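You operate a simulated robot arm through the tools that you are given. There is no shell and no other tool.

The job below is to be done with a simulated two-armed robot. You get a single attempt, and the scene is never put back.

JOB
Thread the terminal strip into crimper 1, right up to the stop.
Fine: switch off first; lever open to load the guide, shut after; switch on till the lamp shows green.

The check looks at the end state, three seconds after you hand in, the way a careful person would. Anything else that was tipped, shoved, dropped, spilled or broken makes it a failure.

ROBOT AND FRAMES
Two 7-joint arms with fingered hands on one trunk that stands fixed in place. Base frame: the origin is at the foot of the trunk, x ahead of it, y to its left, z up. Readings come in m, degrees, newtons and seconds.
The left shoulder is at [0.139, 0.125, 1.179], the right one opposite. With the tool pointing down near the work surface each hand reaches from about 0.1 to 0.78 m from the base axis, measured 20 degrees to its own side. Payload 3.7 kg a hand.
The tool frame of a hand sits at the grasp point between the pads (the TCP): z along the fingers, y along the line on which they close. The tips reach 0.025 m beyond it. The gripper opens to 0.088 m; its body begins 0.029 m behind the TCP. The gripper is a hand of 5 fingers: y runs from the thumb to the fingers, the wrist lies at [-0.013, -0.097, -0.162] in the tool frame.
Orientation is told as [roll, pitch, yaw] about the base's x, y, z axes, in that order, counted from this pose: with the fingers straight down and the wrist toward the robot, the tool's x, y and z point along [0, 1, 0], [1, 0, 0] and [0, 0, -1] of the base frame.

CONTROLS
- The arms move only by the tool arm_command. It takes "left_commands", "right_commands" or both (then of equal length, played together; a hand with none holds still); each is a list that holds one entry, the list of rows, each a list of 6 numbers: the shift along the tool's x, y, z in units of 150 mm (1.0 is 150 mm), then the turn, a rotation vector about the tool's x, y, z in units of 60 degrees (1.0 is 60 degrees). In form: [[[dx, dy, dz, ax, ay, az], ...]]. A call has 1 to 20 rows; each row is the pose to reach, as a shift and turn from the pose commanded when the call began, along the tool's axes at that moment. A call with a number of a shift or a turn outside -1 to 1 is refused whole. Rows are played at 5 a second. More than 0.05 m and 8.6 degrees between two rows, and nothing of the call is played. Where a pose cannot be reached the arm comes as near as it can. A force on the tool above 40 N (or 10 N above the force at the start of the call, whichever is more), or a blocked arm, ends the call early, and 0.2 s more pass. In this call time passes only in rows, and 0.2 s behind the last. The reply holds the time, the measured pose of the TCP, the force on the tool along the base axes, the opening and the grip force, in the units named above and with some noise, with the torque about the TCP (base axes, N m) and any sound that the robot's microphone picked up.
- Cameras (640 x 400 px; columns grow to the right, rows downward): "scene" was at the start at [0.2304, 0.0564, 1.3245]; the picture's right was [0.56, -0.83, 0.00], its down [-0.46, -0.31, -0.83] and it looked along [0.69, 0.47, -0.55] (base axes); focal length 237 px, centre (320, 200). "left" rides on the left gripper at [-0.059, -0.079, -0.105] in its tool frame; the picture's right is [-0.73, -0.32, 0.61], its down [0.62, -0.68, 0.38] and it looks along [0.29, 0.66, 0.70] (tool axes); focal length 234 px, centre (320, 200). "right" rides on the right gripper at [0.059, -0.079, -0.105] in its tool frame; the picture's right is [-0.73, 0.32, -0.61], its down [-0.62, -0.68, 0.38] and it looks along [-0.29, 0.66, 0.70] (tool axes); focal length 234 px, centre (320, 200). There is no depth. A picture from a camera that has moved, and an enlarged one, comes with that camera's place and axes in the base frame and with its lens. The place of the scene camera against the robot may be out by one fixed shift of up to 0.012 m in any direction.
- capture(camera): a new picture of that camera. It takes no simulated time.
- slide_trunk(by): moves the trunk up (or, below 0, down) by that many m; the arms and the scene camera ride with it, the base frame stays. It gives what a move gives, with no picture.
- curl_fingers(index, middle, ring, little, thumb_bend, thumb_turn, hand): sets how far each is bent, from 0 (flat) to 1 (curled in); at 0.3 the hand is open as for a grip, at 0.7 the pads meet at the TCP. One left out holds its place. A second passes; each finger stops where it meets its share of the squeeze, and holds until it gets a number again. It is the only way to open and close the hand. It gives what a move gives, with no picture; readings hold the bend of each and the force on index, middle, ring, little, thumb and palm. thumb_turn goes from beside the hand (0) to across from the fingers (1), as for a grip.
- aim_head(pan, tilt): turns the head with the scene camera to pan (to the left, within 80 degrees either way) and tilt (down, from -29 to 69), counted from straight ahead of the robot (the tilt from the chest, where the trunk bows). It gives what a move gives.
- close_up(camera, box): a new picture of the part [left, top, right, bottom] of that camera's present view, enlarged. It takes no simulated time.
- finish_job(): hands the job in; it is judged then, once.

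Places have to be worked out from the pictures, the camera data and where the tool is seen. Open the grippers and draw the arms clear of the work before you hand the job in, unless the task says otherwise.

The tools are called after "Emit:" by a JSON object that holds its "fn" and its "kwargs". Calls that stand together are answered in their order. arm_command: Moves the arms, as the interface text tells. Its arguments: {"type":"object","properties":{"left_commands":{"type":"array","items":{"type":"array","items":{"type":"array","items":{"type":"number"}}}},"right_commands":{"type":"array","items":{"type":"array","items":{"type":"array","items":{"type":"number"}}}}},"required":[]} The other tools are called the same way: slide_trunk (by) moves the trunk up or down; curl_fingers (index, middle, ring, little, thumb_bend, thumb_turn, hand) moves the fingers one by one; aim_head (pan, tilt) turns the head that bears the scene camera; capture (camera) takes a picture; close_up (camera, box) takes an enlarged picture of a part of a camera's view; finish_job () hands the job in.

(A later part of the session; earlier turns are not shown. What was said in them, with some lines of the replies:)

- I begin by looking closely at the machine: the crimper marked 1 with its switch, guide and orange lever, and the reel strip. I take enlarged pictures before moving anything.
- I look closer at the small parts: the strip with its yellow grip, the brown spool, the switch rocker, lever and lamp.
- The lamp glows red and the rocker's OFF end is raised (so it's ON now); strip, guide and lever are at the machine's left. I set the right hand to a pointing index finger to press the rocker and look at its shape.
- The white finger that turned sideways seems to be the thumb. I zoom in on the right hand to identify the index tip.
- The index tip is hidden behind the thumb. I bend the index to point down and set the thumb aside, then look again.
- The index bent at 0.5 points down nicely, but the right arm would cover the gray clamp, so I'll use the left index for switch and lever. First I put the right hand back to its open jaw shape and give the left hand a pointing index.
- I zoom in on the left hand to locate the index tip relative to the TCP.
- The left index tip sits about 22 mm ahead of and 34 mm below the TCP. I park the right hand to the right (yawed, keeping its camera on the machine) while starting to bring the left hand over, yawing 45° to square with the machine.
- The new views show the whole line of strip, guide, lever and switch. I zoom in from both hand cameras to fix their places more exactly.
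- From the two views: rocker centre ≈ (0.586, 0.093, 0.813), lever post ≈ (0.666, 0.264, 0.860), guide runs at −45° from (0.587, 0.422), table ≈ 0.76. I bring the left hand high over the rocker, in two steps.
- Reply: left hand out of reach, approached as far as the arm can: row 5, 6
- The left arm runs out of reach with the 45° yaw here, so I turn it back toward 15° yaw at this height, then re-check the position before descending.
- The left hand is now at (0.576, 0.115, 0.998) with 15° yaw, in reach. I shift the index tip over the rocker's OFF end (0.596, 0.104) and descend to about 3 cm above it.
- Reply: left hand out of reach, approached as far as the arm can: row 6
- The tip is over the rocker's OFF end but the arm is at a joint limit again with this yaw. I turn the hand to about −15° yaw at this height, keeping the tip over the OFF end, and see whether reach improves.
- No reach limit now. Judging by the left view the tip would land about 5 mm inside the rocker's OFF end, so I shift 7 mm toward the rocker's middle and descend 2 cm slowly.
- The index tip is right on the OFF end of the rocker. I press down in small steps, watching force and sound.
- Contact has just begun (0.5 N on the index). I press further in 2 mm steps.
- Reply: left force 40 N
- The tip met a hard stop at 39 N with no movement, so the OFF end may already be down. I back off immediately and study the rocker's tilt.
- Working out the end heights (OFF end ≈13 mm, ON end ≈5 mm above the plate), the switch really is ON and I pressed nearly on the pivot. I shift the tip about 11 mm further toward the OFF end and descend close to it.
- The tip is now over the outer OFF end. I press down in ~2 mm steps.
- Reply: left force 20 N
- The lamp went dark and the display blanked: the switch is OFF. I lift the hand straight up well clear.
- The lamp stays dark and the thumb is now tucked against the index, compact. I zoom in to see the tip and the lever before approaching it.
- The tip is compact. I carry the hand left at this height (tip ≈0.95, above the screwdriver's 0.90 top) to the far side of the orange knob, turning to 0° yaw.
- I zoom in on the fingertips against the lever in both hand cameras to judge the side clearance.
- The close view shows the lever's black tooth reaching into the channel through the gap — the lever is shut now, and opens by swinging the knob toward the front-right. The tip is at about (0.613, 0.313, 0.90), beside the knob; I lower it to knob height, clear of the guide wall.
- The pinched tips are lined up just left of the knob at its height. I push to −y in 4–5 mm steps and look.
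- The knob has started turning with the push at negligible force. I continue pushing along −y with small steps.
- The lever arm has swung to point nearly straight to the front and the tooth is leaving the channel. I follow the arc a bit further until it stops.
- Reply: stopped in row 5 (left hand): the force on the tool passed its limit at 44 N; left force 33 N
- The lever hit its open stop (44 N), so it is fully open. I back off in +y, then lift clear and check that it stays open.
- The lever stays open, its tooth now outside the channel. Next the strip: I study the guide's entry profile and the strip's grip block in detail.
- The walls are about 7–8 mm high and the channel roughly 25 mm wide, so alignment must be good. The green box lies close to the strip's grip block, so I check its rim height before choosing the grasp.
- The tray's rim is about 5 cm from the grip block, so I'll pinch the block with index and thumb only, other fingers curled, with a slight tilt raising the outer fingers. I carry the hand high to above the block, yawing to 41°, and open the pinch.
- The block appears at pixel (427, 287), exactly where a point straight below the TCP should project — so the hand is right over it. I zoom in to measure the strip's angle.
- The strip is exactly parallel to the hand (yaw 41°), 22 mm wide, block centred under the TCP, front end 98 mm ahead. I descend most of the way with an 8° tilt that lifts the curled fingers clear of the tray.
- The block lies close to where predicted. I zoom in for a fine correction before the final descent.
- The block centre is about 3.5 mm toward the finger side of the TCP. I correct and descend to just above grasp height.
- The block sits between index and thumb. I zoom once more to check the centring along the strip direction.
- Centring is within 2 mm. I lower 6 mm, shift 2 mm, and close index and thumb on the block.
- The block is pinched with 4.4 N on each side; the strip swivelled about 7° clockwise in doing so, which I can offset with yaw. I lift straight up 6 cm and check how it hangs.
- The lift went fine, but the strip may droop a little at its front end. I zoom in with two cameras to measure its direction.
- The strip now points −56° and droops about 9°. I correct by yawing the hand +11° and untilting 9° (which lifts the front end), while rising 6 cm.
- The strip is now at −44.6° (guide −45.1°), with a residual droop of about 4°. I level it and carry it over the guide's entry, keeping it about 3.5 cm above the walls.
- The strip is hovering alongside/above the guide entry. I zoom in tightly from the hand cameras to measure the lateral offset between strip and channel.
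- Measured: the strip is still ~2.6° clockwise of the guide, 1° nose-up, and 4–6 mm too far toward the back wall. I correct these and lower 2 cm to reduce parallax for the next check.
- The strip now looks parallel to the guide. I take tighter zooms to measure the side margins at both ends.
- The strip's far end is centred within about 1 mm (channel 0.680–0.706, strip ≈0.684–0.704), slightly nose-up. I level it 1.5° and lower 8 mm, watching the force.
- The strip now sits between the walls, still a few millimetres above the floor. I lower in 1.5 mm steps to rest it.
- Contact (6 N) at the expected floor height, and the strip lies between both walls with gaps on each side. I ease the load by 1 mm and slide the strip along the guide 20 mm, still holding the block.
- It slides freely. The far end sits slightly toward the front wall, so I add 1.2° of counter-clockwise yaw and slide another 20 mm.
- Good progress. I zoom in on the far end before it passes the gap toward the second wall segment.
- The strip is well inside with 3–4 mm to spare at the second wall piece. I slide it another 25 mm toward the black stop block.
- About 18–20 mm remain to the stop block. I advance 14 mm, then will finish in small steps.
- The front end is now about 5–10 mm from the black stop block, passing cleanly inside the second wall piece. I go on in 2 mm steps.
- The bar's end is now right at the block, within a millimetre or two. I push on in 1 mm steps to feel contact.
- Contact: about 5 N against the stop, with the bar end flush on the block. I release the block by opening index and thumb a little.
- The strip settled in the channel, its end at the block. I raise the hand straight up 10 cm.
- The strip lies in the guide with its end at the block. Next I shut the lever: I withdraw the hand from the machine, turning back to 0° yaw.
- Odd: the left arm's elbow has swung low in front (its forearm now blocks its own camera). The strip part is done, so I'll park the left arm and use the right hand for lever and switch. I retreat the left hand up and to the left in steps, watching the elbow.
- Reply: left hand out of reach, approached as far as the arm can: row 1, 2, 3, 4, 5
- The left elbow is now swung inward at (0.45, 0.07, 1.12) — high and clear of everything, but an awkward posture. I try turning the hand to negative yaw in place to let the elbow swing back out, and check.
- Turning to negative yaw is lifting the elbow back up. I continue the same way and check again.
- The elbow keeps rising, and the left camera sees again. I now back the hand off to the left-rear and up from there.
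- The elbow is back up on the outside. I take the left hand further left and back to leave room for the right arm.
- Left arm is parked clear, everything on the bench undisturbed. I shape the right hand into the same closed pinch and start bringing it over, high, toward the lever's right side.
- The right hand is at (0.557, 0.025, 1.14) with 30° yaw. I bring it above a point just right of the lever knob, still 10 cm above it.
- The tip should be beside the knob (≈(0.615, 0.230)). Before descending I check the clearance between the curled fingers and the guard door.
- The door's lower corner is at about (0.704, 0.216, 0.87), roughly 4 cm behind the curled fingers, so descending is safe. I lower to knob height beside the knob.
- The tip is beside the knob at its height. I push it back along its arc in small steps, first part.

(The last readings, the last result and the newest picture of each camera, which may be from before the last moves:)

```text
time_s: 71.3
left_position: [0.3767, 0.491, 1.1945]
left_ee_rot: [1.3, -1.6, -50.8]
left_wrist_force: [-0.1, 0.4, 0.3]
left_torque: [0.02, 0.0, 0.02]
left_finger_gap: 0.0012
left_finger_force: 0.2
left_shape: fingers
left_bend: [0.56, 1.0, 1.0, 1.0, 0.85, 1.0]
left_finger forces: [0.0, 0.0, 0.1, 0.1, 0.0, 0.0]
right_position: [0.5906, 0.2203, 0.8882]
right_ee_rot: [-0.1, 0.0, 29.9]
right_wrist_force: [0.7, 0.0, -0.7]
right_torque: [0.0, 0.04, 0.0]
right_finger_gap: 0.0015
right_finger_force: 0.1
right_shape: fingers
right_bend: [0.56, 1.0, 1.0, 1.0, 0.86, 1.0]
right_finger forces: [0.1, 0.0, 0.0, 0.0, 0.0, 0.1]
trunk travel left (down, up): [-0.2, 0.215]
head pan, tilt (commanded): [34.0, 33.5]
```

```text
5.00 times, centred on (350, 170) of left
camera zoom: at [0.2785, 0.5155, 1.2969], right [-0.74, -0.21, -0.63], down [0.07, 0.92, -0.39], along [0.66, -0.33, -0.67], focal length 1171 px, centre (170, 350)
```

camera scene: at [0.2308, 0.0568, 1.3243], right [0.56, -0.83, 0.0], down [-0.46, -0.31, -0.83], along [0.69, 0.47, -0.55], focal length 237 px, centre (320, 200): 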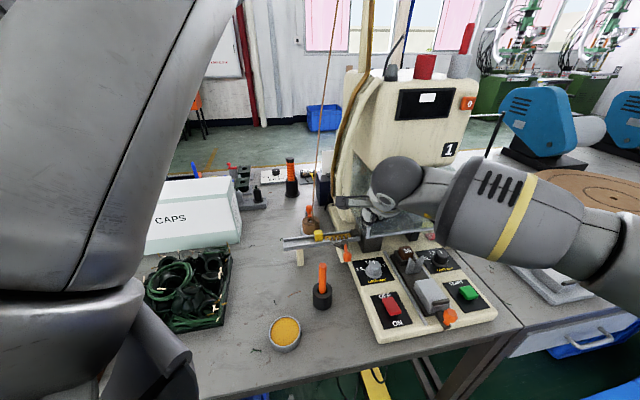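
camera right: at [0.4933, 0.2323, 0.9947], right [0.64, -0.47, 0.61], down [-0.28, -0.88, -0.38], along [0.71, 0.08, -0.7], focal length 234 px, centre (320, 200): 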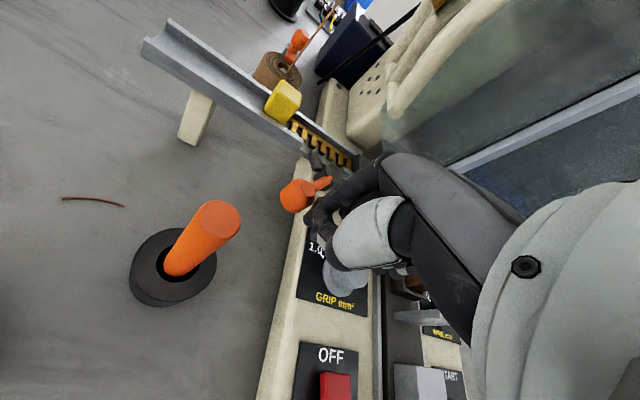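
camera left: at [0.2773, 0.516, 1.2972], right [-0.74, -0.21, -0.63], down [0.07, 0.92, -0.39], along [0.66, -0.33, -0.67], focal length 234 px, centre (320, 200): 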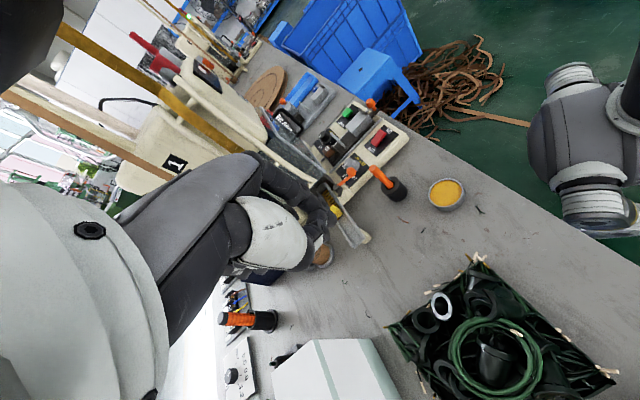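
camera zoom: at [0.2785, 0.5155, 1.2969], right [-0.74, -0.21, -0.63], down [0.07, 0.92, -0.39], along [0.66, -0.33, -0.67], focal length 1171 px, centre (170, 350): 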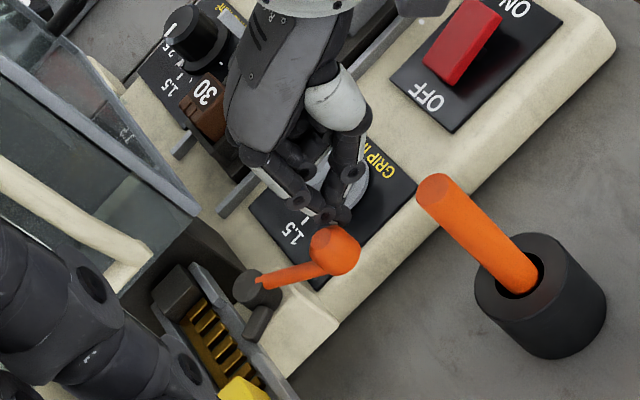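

The knob is following the push. I continue along the arc to the original shut angle, watching the force.

Emit:
{"fn": "arm_command", "kwargs": {"right_commands": [[[0.045, 0.008, 0, 0, 0, 0], [0.089, 0.016, 0, 0, 0, 0], [0.132, 0.033, 0, 0, 0, 0], [0.165, 0.045, 0, 0, 0, 0]]]}}

Emit:
{"fn": "capture", "kwargs": {"camera": "right"}}

Emit:
{"fn": "close_up", "kwargs": {"camera": "left", "box": [310, 130, 390, 210]}}

```text
time_s: 72.3
left_position: [0.3776, 0.4901, 1.1953]
left_ee_rot: [1.2, -1.5, -50.8]
left_wrist_force: [-0.2, 0.2, 1.1]
left_torque: [-0.01, 0.0, 0.01]
left_finger_gap: 0.0017
left_finger_force: 0.1
left_shape: fingers
left_bend: [0.56, 1.0, 1.0, 1.0, 0.85, 1.0]
left_finger forces: [0.0, 0.1, 0.0, 0.0, 0.0, 0.0]
right_position: [0.5837, 0.2449, 0.8899]
right_ee_rot: [0.0, 0.1, 30.0]
right_wrist_force: [-0.2, 0.0, -0.3]
right_torque: [0.03, -0.02, -0.03]
right_finger_gap: 0.0017
right_finger_force: 0.1
right_shape: fingers
right_bend: [0.56, 1.0, 1.0, 1.0, 0.86, 1.0]
right_finger forces: [0.1, 0.0, 0.0, 0.0, 0.1, 0.0]
trunk travel left (down, up): [-0.2, 0.215]
head pan, tilt (commanded): [34.0, 33.5]
```

```text
taken
camera right: at [0.4862, 0.2572, 0.9944], right [0.64, -0.47, 0.61], down [-0.28, -0.88, -0.38], along [0.71, 0.08, -0.7], focal length 234 px, centre (320, 200)
```

right: 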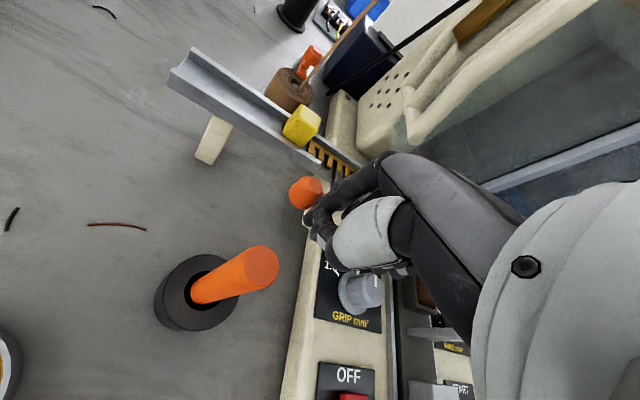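

```text
5.00 times, centred on (350, 170) of left
camera zoom: at [0.2784, 0.5155, 1.2969], right [-0.74, -0.21, -0.63], down [0.07, 0.92, -0.39], along [0.66, -0.33, -0.67], focal length 1171 px, centre (170, 350)
```

zoom: 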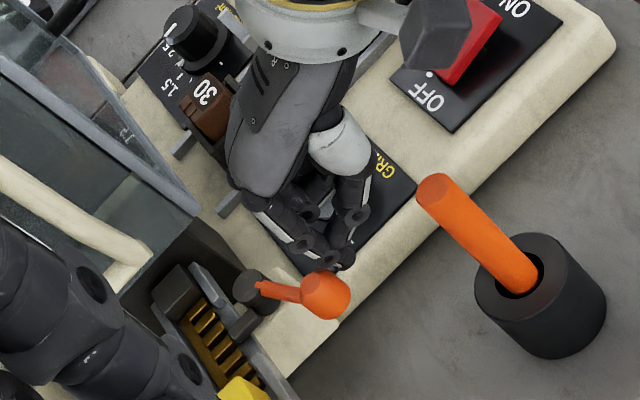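

The lever is back near its original shut angle (≈164°). I push gently a few millimetres more to feel whether it is at its stop.

Emit:
{"fn": "arm_command", "kwargs": {"right_commands": [[[0.013, 0.005, 0, 0, 0, 0], [0.026, 0.01, 0, 0, 0, 0], [0.039, 0.015, 0, 0, 0, 0]]]}}

Emit:
{"fn": "close_up", "kwargs": {"camera": "left", "box": [310, 130, 390, 210]}}

Emit:
{"fn": "close_up", "kwargs": {"camera": "right", "box": [270, 90, 370, 230]}}

```text
time_s: 73.1
left_position: [0.3752, 0.4902, 1.1969]
left_ee_rot: [1.3, -1.5, -50.8]
left_wrist_force: [0.3, -0.2, 0.3]
left_torque: [-0.01, 0.0, 0.0]
left_finger_gap: 0.0017
left_finger_force: 0.0
left_shape: fingers
left_bend: [0.56, 1.0, 1.0, 1.0, 0.85, 1.0]
left_finger forces: [0.0, 0.0, 0.0, 0.0, 0.0, 0.0]
right_position: [0.5847, 0.2501, 0.8891]
right_ee_rot: [-0.1, -0.1, 30.0]
right_wrist_force: [-0.3, -10.8, 0.7]
right_torque: [-0.04, -0.03, -0.17]
right_finger_gap: 0.0009
right_finger_force: 7.1
right_shape: fingers
right_bend: [0.58, 1.0, 1.0, 1.0, 0.85, 1.0]
right_finger forces: [14.2, 0.0, 0.0, 0.0, 0.0, 0.0]
trunk travel left (down, up): [-0.2, 0.215]
head pan, tilt (commanded): [34.0, 33.5]
```

```text
5.00 times, centred on (350, 170) of left
camera zoom: at [0.2782, 0.5142, 1.2976], right [-0.74, -0.21, -0.63], down [0.07, 0.92, -0.39], along [0.66, -0.33, -0.67], focal length 1171 px, centre (170, 350)
```

zoom: 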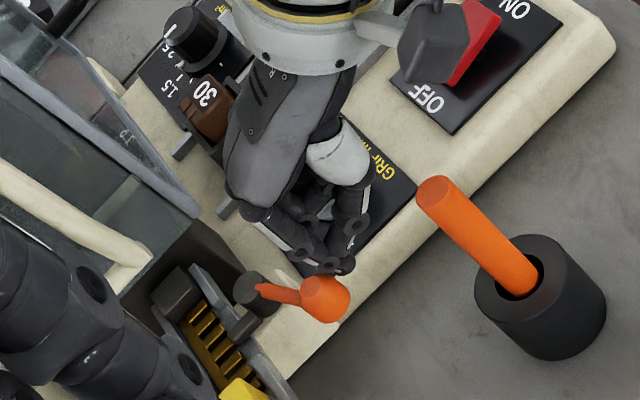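

```text
2.86 times, centred on (320, 160) of right
camera zoom: at [0.4862, 0.2617, 0.9944], right [0.64, -0.47, 0.61], down [-0.28, -0.88, -0.38], along [0.71, 0.08, -0.7], focal length 669 px, centre (320, 314)
```

zoom: 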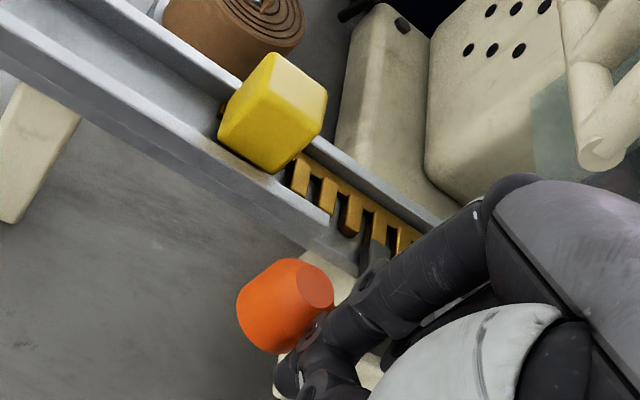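

The lever is firmly at its shut stop (11 N). I back the right hand off and raise it clear.

Emit:
{"fn": "arm_command", "kwargs": {"right_commands": [[[-0.05, -0.01, 0, 0, 0, 0], [-0.12, -0.02, 0, 0, 0, 0], [-0.17, -0.02, -0.05, 0, 0, 0], [-0.2, -0.02, -0.2, 0, 0, 0], [-0.2, -0.02, -0.4, 0, 0, 0], [-0.2, -0.02, -0.6, 0, 0, 0], [-0.2, -0.02, -0.8, 0, 0, 0]]]}}

Emit:
{"fn": "capture", "kwargs": {"camera": "right"}}

Emit:
{"fn": "close_up", "kwargs": {"camera": "left", "box": [310, 130, 390, 210]}}

Emit:
{"fn": "close_up", "kwargs": {"camera": "scene", "box": [280, 190, 380, 280]}}

```text
time_s: 74.7
left_position: [0.376, 0.4925, 1.1967]
left_ee_rot: [1.3, -1.6, -50.8]
left_wrist_force: [-0.2, 0.5, -0.1]
left_torque: [0.01, -0.03, 0.0]
left_finger_gap: 0.0014
left_finger_force: 0.0
left_shape: fingers
left_bend: [0.56, 1.0, 1.0, 1.0, 0.85, 1.0]
left_finger forces: [0.0, 0.0, 0.1, 0.0, 0.0, 0.0]
right_position: [0.5956, 0.2229, 1.0103]
right_ee_rot: [0.0, -0.1, 30.0]
right_wrist_force: [-0.4, -0.1, 0.4]
right_torque: [-0.01, -0.03, 0.01]
right_finger_gap: 0.002
right_finger_force: 0.0
right_shape: fingers
right_bend: [0.56, 1.0, 1.0, 1.0, 0.86, 1.0]
right_finger forces: [0.1, 0.0, 0.0, 0.0, 0.0, 0.0]
trunk travel left (down, up): [-0.2, 0.215]
head pan, tilt (commanded): [34.0, 33.5]
```

```text
taken
camera right: at [0.4974, 0.2355, 1.1158], right [0.64, -0.47, 0.61], down [-0.28, -0.88, -0.38], along [0.71, 0.08, -0.7], focal length 234 px, centre (320, 200)
```

right: 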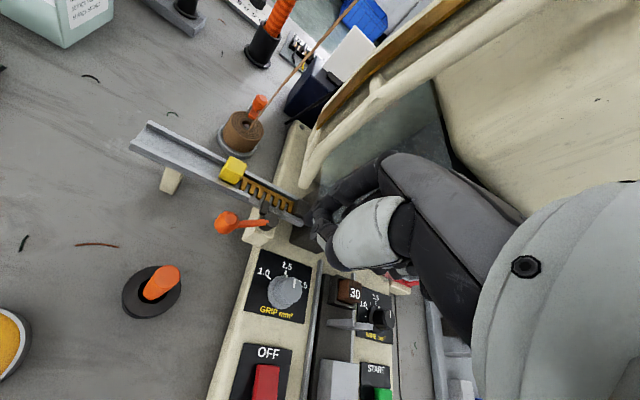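

```text
5.00 times, centred on (350, 170) of left
camera zoom: at [0.2779, 0.5154, 1.2972], right [-0.74, -0.21, -0.63], down [0.07, 0.92, -0.39], along [0.66, -0.33, -0.67], focal length 1171 px, centre (170, 350)
```

zoom: 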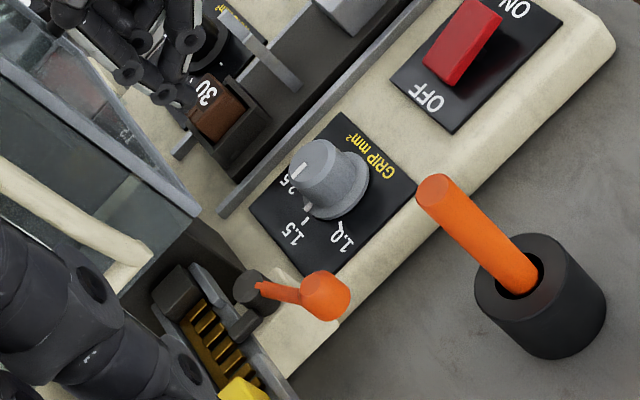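

```text
4.44 times, centred on (330, 235) of scene
camera zoom: at [0.2297, 0.0563, 1.3246], right [0.56, -0.83, 0.0], down [-0.46, -0.31, -0.83], along [0.69, 0.47, -0.55], focal length 1053 px, centre (276, 44)
```

zoom: 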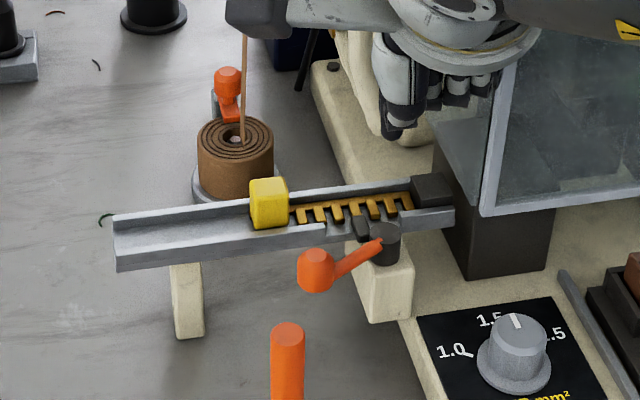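

The lever is shut as at the start. I zoom in to confirm that the strip's end still touches the stop block.

Emit:
{"fn": "close_up", "kwargs": {"camera": "right", "box": [215, 150, 315, 240]}}

Emit:
{"fn": "close_up", "kwargs": {"camera": "scene", "box": [330, 215, 390, 255]}}

Emit:
{"fn": "close_up", "kwargs": {"camera": "left", "box": [325, 170, 365, 210]}}

```text
4.44 times, centred on (265, 195) of right
camera zoom: at [0.4974, 0.2355, 1.1158], right [0.64, -0.47, 0.61], down [-0.28, -0.88, -0.38], along [0.71, 0.08, -0.7], focal length 1041 px, centre (564, 222)
```

zoom: 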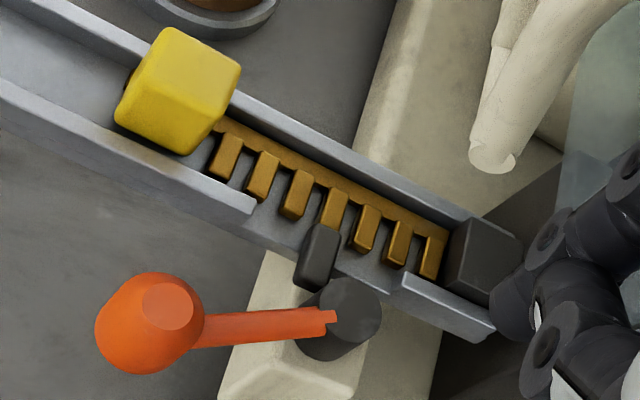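

```text
10.00 times, centred on (360, 235) of scene
camera zoom: at [0.2297, 0.0563, 1.3246], right [0.56, -0.83, 0.0], down [-0.46, -0.31, -0.83], along [0.69, 0.47, -0.55], focal length 2369 px, centre (-80, -150)
```

zoom: 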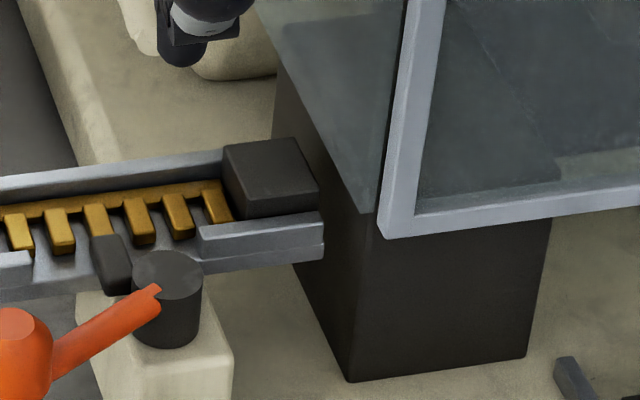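

```text
10.00 times, centred on (345, 190) of left
camera zoom: at [0.2779, 0.5154, 1.2972], right [-0.74, -0.21, -0.63], down [0.07, 0.92, -0.39], along [0.66, -0.33, -0.67], focal length 2342 px, centre (70, 300)
```

zoom: 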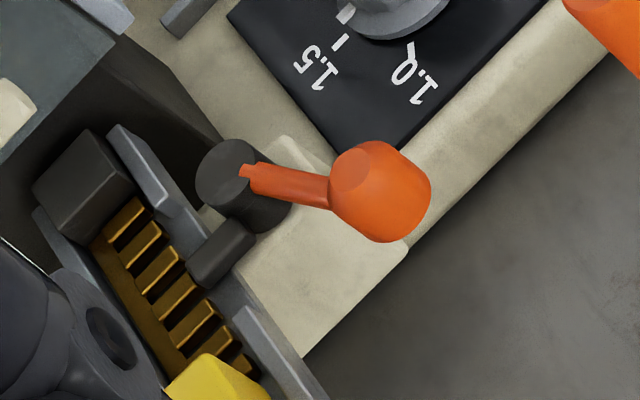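

The strip's end is against the block and the lever's tooth lies over it. Next I bring the right hand above the rocker's ON end, turning to 0° yaw.

Emit:
{"fn": "arm_command", "kwargs": {"right_commands": [[[-0.086, -0.088, 0, 0, 0, 0.0625], [-0.172, -0.176, 0, 0, 0, 0.125], [-0.258, -0.264, 0.05, 0, 0, 0.1875], [-0.344, -0.352, 0.1, 0, 0, 0.25], [-0.43, -0.44, 0.17, 0, 0, 0.3125], [-0.515, -0.528, 0.24, 0, 0, 0.375], [-0.6, -0.616, 0.32, 0, 0, 0.4375], [-0.687, -0.704, 0.4, 0, 0, 0.5]]]}}

Emit:
{"fn": "capture", "kwargs": {"camera": "right"}}

Emit:
{"fn": "close_up", "kwargs": {"camera": "scene", "box": [340, 230, 460, 340]}}

Emit:
{"fn": "close_up", "kwargs": {"camera": "left", "box": [330, 90, 420, 170]}}

```text
time_s: 76.5
left_position: [0.3769, 0.4903, 1.1957]
left_ee_rot: [1.3, -1.6, -50.7]
left_wrist_force: [-0.3, 0.0, 0.1]
left_torque: [0.0, 0.01, -0.04]
left_finger_gap: 0.0014
left_finger_force: 0.0
left_shape: fingers
left_bend: [0.56, 1.0, 1.0, 1.0, 0.85, 1.0]
left_finger forces: [0.1, 0.0, 0.0, 0.1, 0.0, 0.0]
right_position: [0.5576, 0.0813, 0.9491]
right_ee_rot: [0.0, 0.0, 0.1]
right_wrist_force: [0.6, 0.2, -0.5]
right_torque: [-0.04, 0.02, 0.01]
right_finger_gap: 0.0021
right_finger_force: 0.0
right_shape: fingers
right_bend: [0.56, 1.0, 1.0, 1.0, 0.86, 1.0]
right_finger forces: [0.0, 0.0, 0.1, 0.1, 0.0, 0.0]
trunk travel left (down, up): [-0.2, 0.215]
head pan, tilt (commanded): [34.0, 33.5]
```

```text
taken
camera right: at [0.4773, 0.1405, 1.0538], right [0.32, -0.73, 0.61], down [-0.68, -0.62, -0.38], along [0.66, -0.29, -0.7], focal length 234 px, centre (320, 200)
```

right: 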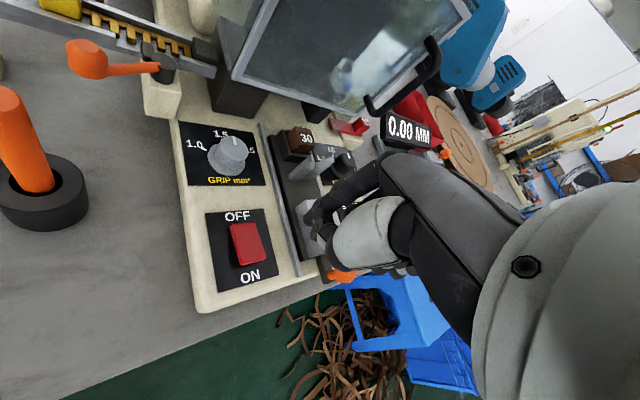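

```text
3.64 times, centred on (400, 285) of scene
camera zoom: at [0.2305, 0.0561, 1.3244], right [0.56, -0.83, 0.0], down [-0.46, -0.31, -0.83], along [0.69, 0.47, -0.55], focal length 862 px, centre (29, -109)
```

zoom: 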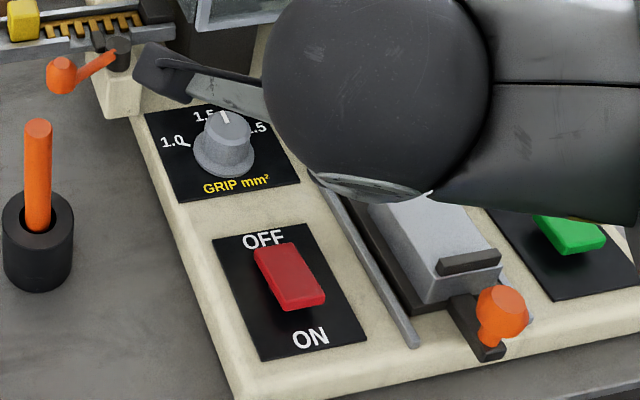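

```text
5.00 times, centred on (375, 130) of left
camera zoom: at [0.2787, 0.5152, 1.297], right [-0.74, -0.21, -0.63], down [0.07, 0.92, -0.39], along [0.66, -0.33, -0.67], focal length 1171 px, centre (45, 550)
```

zoom: 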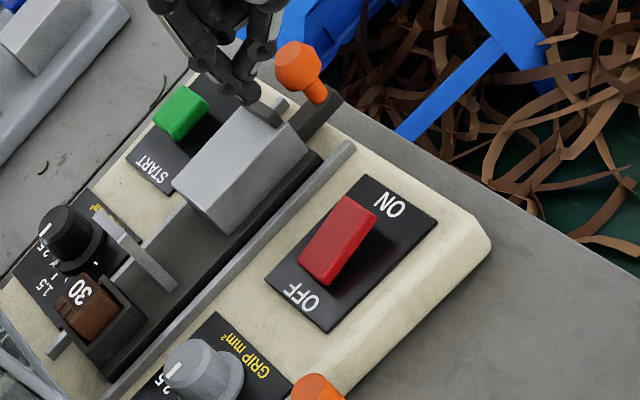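

I have a clear view of the rocker: its ON end is at about (0.568, 0.080). I align the tip ~6 mm inside that end and descend to 2 cm above it.

Emit:
{"fn": "arm_command", "kwargs": {"right_commands": [[[-0.003, -0.02, 0.1, 0, 0, 0], [-0.007, -0.047, 0.2, 0, 0, 0], [-0.007, -0.047, 0.3, 0, 0, 0], [-0.007, -0.047, 0.4, 0, 0, 0], [-0.007, -0.047, 0.5, 0, 0, 0]]]}}

Emit:
{"fn": "capture", "kwargs": {"camera": "right"}}

Emit:
{"fn": "close_up", "kwargs": {"camera": "scene", "box": [340, 250, 460, 340]}}

Emit:
{"fn": "close_up", "kwargs": {"camera": "left", "box": [350, 100, 420, 170]}}

```text
time_s: 77.7
left_position: [0.3772, 0.4909, 1.196]
left_ee_rot: [1.3, -1.6, -50.8]
left_wrist_force: [-0.3, 0.2, 0.3]
left_torque: [0.01, 0.0, 0.01]
left_finger_gap: 0.0013
left_finger_force: 0.1
left_shape: fingers
left_bend: [0.56, 1.0, 1.0, 1.0, 0.85, 1.0]
left_finger forces: [0.1, 0.0, 0.1, 0.1, 0.1, 0.0]
right_position: [0.5497, 0.0798, 0.8728]
right_ee_rot: [0.0, 0.2, 0.0]
right_wrist_force: [0.1, -0.6, -0.7]
right_torque: [-0.01, 0.03, 0.01]
right_finger_gap: 0.0021
right_finger_force: 0.1
right_shape: fingers
right_bend: [0.56, 1.0, 1.0, 1.0, 0.86, 1.0]
right_finger forces: [0.0, 0.0, 0.0, 0.0, 0.0, 0.1]
trunk travel left (down, up): [-0.2, 0.215]
head pan, tilt (commanded): [34.0, 33.5]
```

```text
taken
camera right: at [0.4705, 0.1401, 0.9785], right [0.32, -0.73, 0.61], down [-0.68, -0.62, -0.38], along [0.66, -0.29, -0.7], focal length 234 px, centre (320, 200)
```

right: 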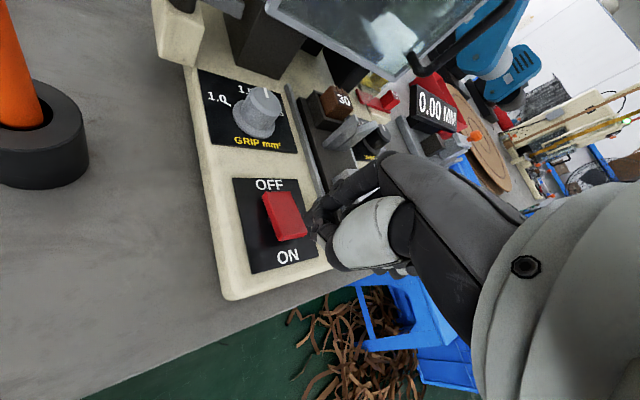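

```text
4.44 times, centred on (400, 295) of scene
camera zoom: at [0.2306, 0.0564, 1.3244], right [0.56, -0.83, 0.0], down [-0.46, -0.31, -0.83], along [0.69, 0.47, -0.55], focal length 1053 px, centre (-36, -222)
```

zoom: 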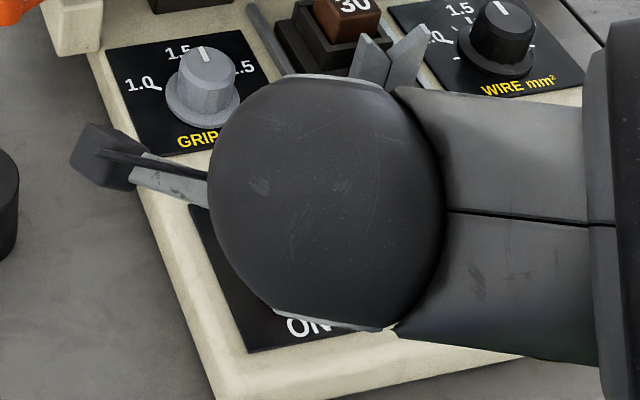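

```text
5.71 times, centred on (385, 135) of left
camera zoom: at [0.2788, 0.5155, 1.2968], right [-0.75, -0.21, -0.63], down [0.07, 0.92, -0.39], along [0.66, -0.33, -0.67], focal length 1338 px, centre (-51, 571)
```

zoom: 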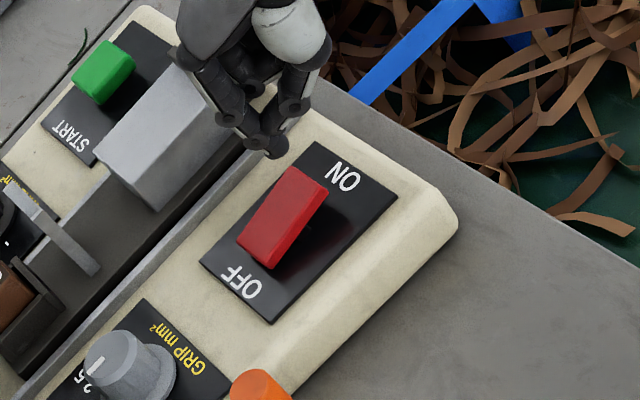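

The tip is lined up over the ON end (about 6 mm inside its edge). I press down, small steps at the end, and check lamp and force.

Emit:
{"fn": "arm_command", "kwargs": {"right_commands": [[[0, 0, 0.08, 0, 0, 0], [0, 0, 0.14, 0, 0, 0], [0, 0, 0.17, 0, 0, 0], [0, 0, 0.187, 0, 0, 0], [0, 0, 0.2, 0, 0, 0], [0, 0, 0.213, 0, 0, 0], [0, 0, 0.227, 0, 0, 0]]]}}

Emit:
{"fn": "close_up", "kwargs": {"camera": "left", "box": [350, 100, 420, 170]}}

Emit:
{"fn": "close_up", "kwargs": {"camera": "scene", "box": [370, 40, 490, 120]}}

Emit:
{"fn": "capture", "kwargs": {"camera": "right"}}

```text
time_s: 79.3
left_position: [0.377, 0.4909, 1.1959]
left_ee_rot: [1.3, -1.6, -50.8]
left_wrist_force: [0.2, 0.8, 0.6]
left_torque: [0.02, -0.01, 0.01]
left_finger_gap: 0.0017
left_finger_force: 0.1
left_shape: fingers
left_bend: [0.56, 1.0, 1.0, 1.0, 0.85, 1.0]
left_finger forces: [0.0, 0.1, 0.0, 0.0, 0.0, 0.1]
right_position: [0.5495, 0.0805, 0.84]
right_ee_rot: [0.0, 0.1, 0.0]
right_wrist_force: [0.4, -0.7, 0.3]
right_torque: [0.01, 0.02, 0.03]
right_finger_gap: 0.0021
right_finger_force: 0.0
right_shape: fingers
right_bend: [0.56, 1.0, 1.0, 1.0, 0.86, 1.0]
right_finger forces: [0.1, 0.0, 0.1, 0.1, 0.0, 0.0]
trunk travel left (down, up): [-0.2, 0.215]
head pan, tilt (commanded): [34.0, 33.5]
```

```text
5.71 times, centred on (385, 135) of left
camera zoom: at [0.2785, 0.5154, 1.2969], right [-0.74, -0.21, -0.63], down [0.07, 0.92, -0.39], along [0.66, -0.33, -0.67], focal length 1338 px, centre (-51, 571)
```

zoom: 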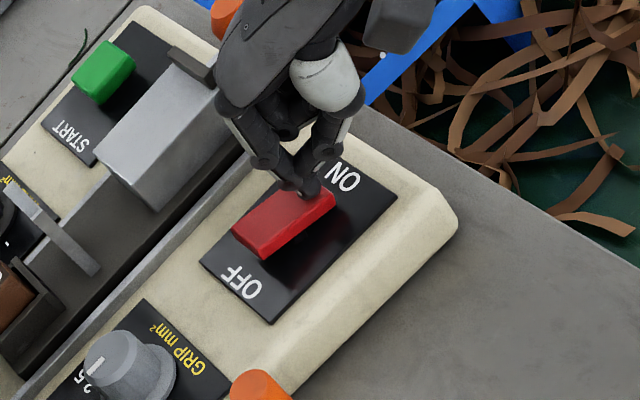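

```text
5.00 times, centred on (430, 80) of scene
camera zoom: at [0.2304, 0.0564, 1.3244], right [0.56, -0.83, 0.0], down [-0.46, -0.31, -0.83], along [0.69, 0.47, -0.55], focal length 1185 px, centre (-230, 800)
```

zoom: 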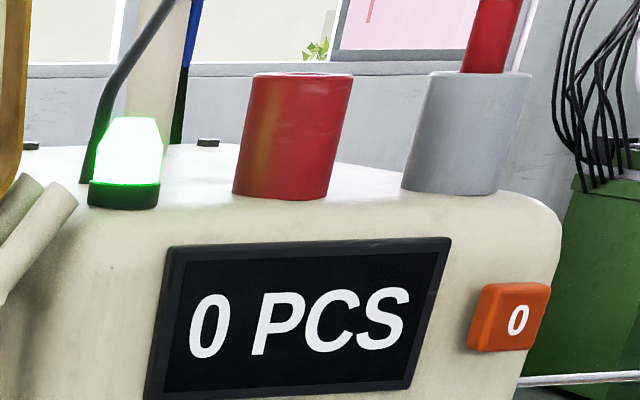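

```text
taken
camera right: at [0.4702, 0.1399, 0.9451], right [0.32, -0.73, 0.61], down [-0.68, -0.62, -0.38], along [0.66, -0.29, -0.7], focal length 234 px, centre (320, 200)
```

right: 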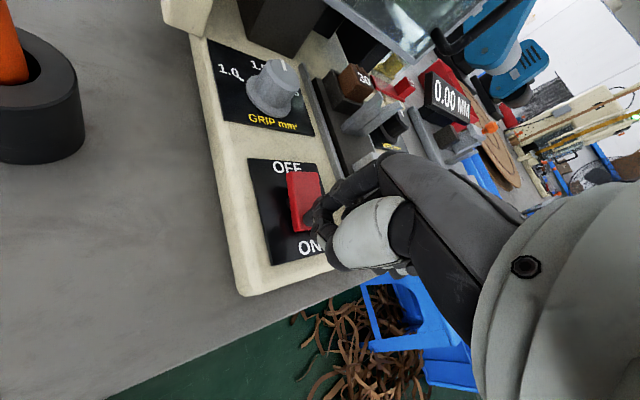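

The rocker went to ON and the lamp shows green. I lift the right hand straight up.

Emit:
{"fn": "arm_command", "kwargs": {"right_commands": [[[0, 0, -0.1, 0, 0, 0], [0, 0, -0.25, 0, 0, 0], [0, 0, -0.4, 0, 0, 0], [0, 0, -0.6, 0, 0, 0], [0, 0, -0.8, 0, 0, 0], [0, 0, -1.0, 0, 0, 0]]]}}

Emit:
{"fn": "arm_command", "kwargs": {"right_commands": [[[-0.12, -0.08, -0.12, 0, 0, -0.05], [-0.25, -0.16, -0.25, 0, 0, -0.1], [-0.38, -0.24, -0.37, 0, 0, -0.15], [-0.5, -0.32, -0.5, 0, 0, -0.2], [-0.62, -0.4, -0.62, 0, 0, -0.25], [-0.75, -0.48, -0.75, 0, 0, -0.3], [-0.87, -0.55, -0.87, 0, 0, -0.35], [-1.0, -0.6, -1.0, 0, 0, -0.4]]]}}

Emit:
{"fn": "capture", "kwargs": {"camera": "scene"}}

Emit:
{"fn": "capture", "kwargs": {"camera": "right"}}

```text
time_s: 80.7
left_position: [0.3767, 0.4905, 1.1963]
left_ee_rot: [1.3, -1.6, -50.8]
left_wrist_force: [-0.2, -0.1, -0.1]
left_torque: [-0.03, 0.02, 0.01]
left_finger_gap: 0.0014
left_finger_force: 0.1
left_shape: fingers
left_bend: [0.56, 1.0, 1.0, 1.0, 0.85, 1.0]
left_finger forces: [0.1, 0.0, 0.1, 0.0, 0.0, 0.0]
right_position: [0.5503, 0.0812, 0.9903]
right_ee_rot: [-0.1, 0.0, 0.1]
right_wrist_force: [-0.6, -0.7, 1.2]
right_torque: [-0.02, 0.01, 0.0]
right_finger_gap: 0.002
right_finger_force: 0.1
right_shape: fingers
right_bend: [0.56, 1.0, 1.0, 1.0, 0.86, 1.0]
right_finger forces: [0.0, 0.0, 0.0, 0.0, 0.0, 0.0]
trunk travel left (down, up): [-0.2, 0.215]
head pan, tilt (commanded): [34.0, 33.5]
```

```text
time_s: 82.5
left_position: [0.3773, 0.4901, 1.1955]
left_ee_rot: [1.3, -1.6, -50.9]
left_wrist_force: [-0.5, -0.4, 0.2]
left_torque: [0.01, 0.0, 0.01]
left_finger_gap: 0.0011
left_finger_force: 0.1
left_shape: fingers
left_bend: [0.56, 1.0, 1.0, 1.0, 0.85, 1.0]
left_finger forces: [0.0, 0.0, 0.1, 0.1, 0.0, 0.1]
right_position: [0.459, -0.0706, 1.1406]
right_ee_rot: [0.0, 0.0, 24.2]
right_wrist_force: [-1.3, 0.3, 0.4]
right_torque: [0.01, -0.01, 0.01]
right_finger_gap: 0.0019
right_finger_force: 0.0
right_shape: fingers
right_bend: [0.56, 1.0, 1.0, 1.0, 0.86, 1.0]
right_finger forces: [0.0, 0.1, 0.0, 0.0, 0.1, 0.0]
trunk travel left (down, up): [-0.2, 0.215]
head pan, tilt (commanded): [34.0, 33.5]
```

```text
taken
camera scene: at [0.2299, 0.0559, 1.3246], right [0.56, -0.83, 0.0], down [-0.46, -0.31, -0.83], along [0.69, 0.47, -0.55], focal length 237 px, centre (320, 200)
```

scene: 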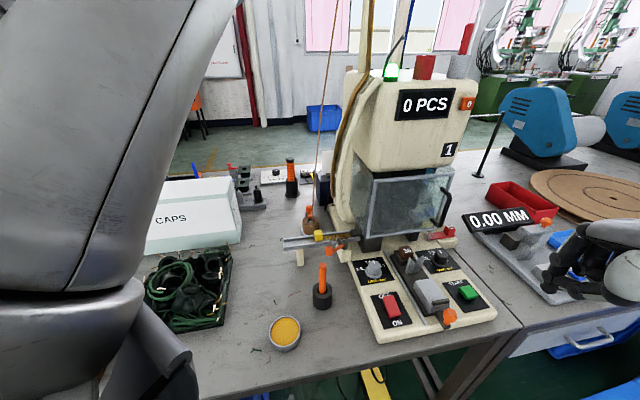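

```text
taken
camera right: at [0.3624, -0.0485, 1.2458], right [0.59, -0.53, 0.61], down [-0.37, -0.85, -0.38], along [0.72, 0.0, -0.7], focal length 234 px, centre (320, 200)
```

right: 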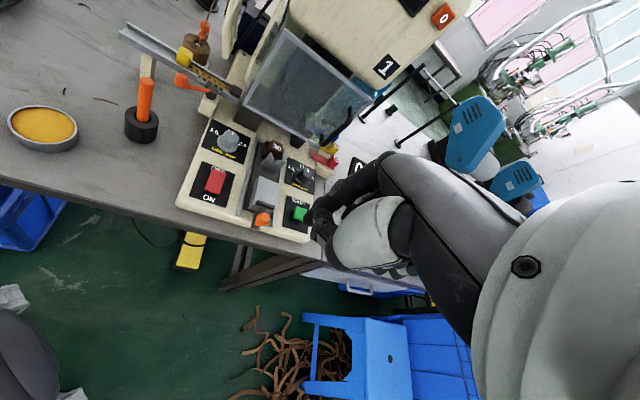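

The lamp stays green and the display shows "0 PCS". I open both hands in free air and take final check pictures.

Emit:
{"fn": "curl_fingers", "kwargs": {"hand": "right", "index": 0.3, "middle": 0.3, "ring": 0.3, "little": 0.3, "thumb_bend": 0.3, "thumb_turn": 1.0}}

Emit:
{"fn": "curl_fingers", "kwargs": {"hand": "left", "index": 0.3, "middle": 0.3, "ring": 0.3, "little": 0.3, "thumb_bend": 0.3, "thumb_turn": 1.0}}

Emit:
{"fn": "close_up", "kwargs": {"camera": "scene", "box": [270, 160, 510, 345]}}

Emit:
{"fn": "close_up", "kwargs": {"camera": "scene", "box": [300, 215, 380, 265]}}

Emit:
{"fn": "close_up", "kwargs": {"camera": "right", "box": [170, 30, 250, 100]}}

Emit:
{"fn": "close_up", "kwargs": {"camera": "scene", "box": [370, 40, 490, 120]}}

Emit:
{"fn": "capture", "kwargs": {"camera": "left"}}

```text
time_s: 83.5
left_position: [0.3774, 0.4914, 1.1961]
left_ee_rot: [1.4, -1.6, -50.8]
left_wrist_force: [0.5, 0.4, -0.5]
left_torque: [0.01, 0.01, -0.02]
left_finger_gap: 0.0013
left_finger_force: 0.1
left_shape: fingers
left_bend: [0.56, 1.0, 1.0, 1.0, 0.85, 1.0]
left_finger forces: [0.0, 0.0, 0.0, 0.0, 0.1, 0.1]
right_position: [0.4599, -0.0704, 1.1397]
right_ee_rot: [0.0, 0.0, 24.1]
right_wrist_force: [-0.3, 0.6, -0.7]
right_torque: [0.02, 0.01, -0.02]
right_finger_gap: 0.0844
right_finger_force: 0.0
right_shape: fingers
right_bend: [0.3, 0.3, 0.3, 0.3, 0.3, 0.98]
right_finger forces: [0.0, 0.1, 0.0, 0.0, 0.0, 0.1]
trunk travel left (down, up): [-0.2, 0.215]
head pan, tilt (commanded): [34.0, 33.5]
```

```text
time_s: 84.5
left_position: [0.3764, 0.4906, 1.1965]
left_ee_rot: [1.3, -1.6, -50.8]
left_wrist_force: [0.6, -0.6, -0.6]
left_torque: [0.0, 0.02, -0.01]
left_finger_gap: 0.0842
left_finger_force: 0.0
left_shape: fingers
left_bend: [0.3, 0.3, 0.3, 0.3, 0.3, 0.98]
left_finger forces: [0.0, 0.0, 0.0, 0.0, 0.0, 0.1]
right_position: [0.4594, -0.0701, 1.1416]
right_ee_rot: [0.0, 0.0, 24.0]
right_wrist_force: [-0.2, -0.6, -0.4]
right_torque: [-0.01, 0.01, 0.01]
right_finger_gap: 0.0846
right_finger_force: 0.0
right_shape: fingers
right_bend: [0.3, 0.3, 0.3, 0.3, 0.3, 0.98]
right_finger forces: [0.0, 0.1, 0.0, 0.1, 0.0, 0.1]
trunk travel left (down, up): [-0.2, 0.215]
head pan, tilt (commanded): [34.0, 33.5]
```

```text
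2.16 times, centred on (390, 252) of scene
camera zoom: at [0.2304, 0.0564, 1.3245], right [0.56, -0.83, 0.0], down [-0.46, -0.31, -0.83], along [0.69, 0.47, -0.55], focal length 512 px, centre (169, 86)
```

zoom: 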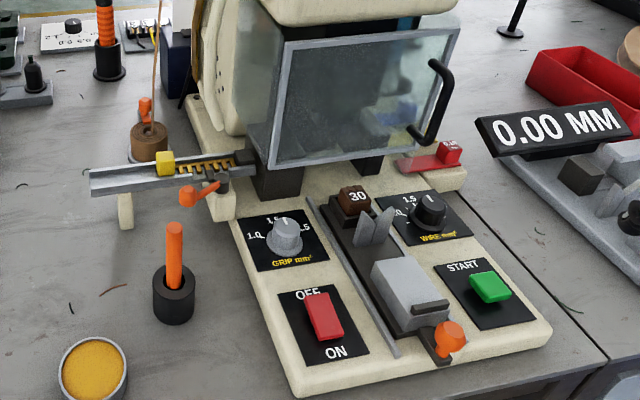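

```text
8.00 times, centred on (340, 240) of scene
camera zoom: at [0.2304, 0.0564, 1.3245], right [0.56, -0.83, 0.0], down [-0.46, -0.31, -0.83], along [0.69, 0.47, -0.55], focal length 1896 px, centre (160, -120)
```

zoom: 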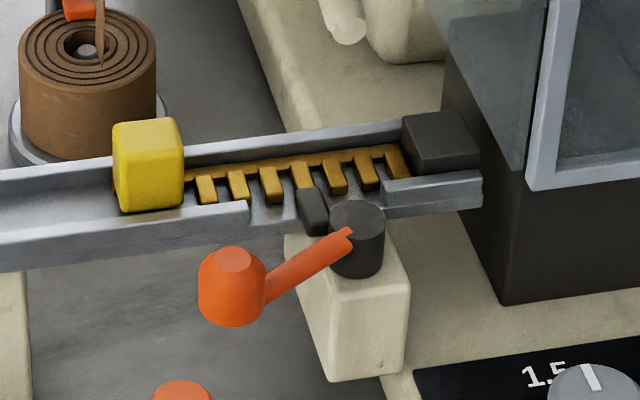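

```text
5.71 times, centred on (210, 65) of right
camera zoom: at [0.3631, -0.0477, 1.2456], right [0.59, -0.53, 0.61], down [-0.37, -0.85, -0.38], along [0.72, 0.0, -0.7], focal length 1338 px, centre (949, 971)
```

zoom: 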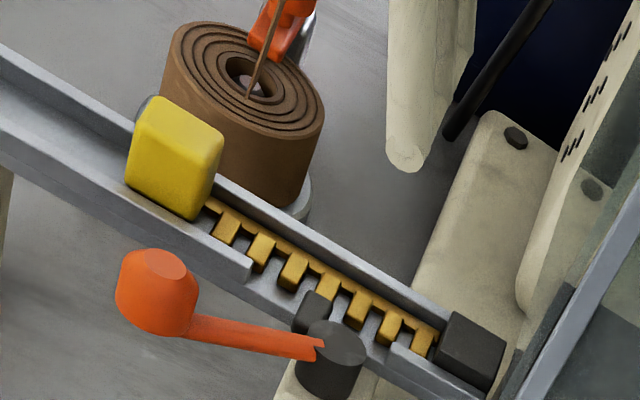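

```text
5.00 times, centred on (430, 80) of scene
camera zoom: at [0.2304, 0.0564, 1.3245], right [0.56, -0.83, 0.0], down [-0.46, -0.31, -0.83], along [0.69, 0.47, -0.55], focal length 1185 px, centre (-230, 800)
```

zoom: 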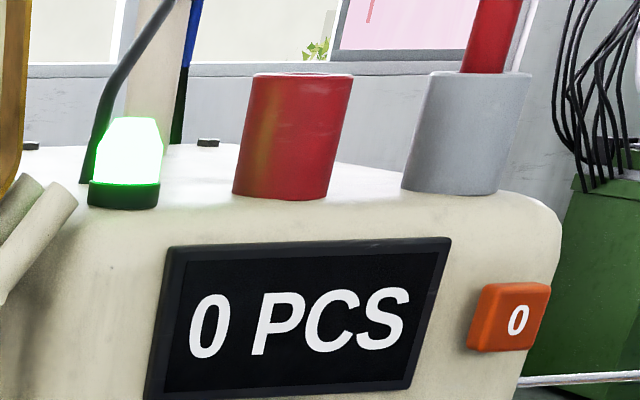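

```text
taken
camera left: at [0.2785, 0.5154, 1.2969], right [-0.74, -0.21, -0.63], down [0.07, 0.92, -0.39], along [0.66, -0.33, -0.67], focal length 234 px, centre (320, 200)
```

left: 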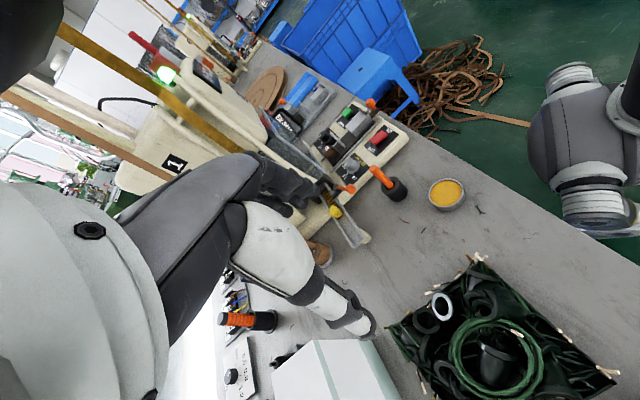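

The strip is against the stop block, the lever is shut, the rocker is on ON and the lamp is green. Dials, bowl, screwdriver and reel look unchanged, and both hands are open and clear. I hand the job in.

Emit:
{"fn": "finish_job", "kwargs": {}}

```text
The job is handed in.
```

The terminal strip is threaded into crimper 1, with its front end against the stop block. I handed the job in. The last pictures showed the lamp green and the display back at "0 PCS".

- **Switch off:** My first press landed near the rocker's pivot and did nothing. The second, on the OFF end, worked: the lamp went dark.
- **Lever open:** I pushed it to its open stop, and it stayed there.
- **Strip:** I slid it down the guide until I felt about 5 N of contact at the stop block, then let go. Its end was still against the block in later pictures.
- **Lever shut:** I pushed it back to its shut stop, with its tooth over the strip.
- **Switch on:** One press on the ON end brought the green lamp.

In the last pictures the dials, screwdriver, bowl, reel and tray look unchanged, and nothing was tipped or spilled. Both hands are open and clear of the work.
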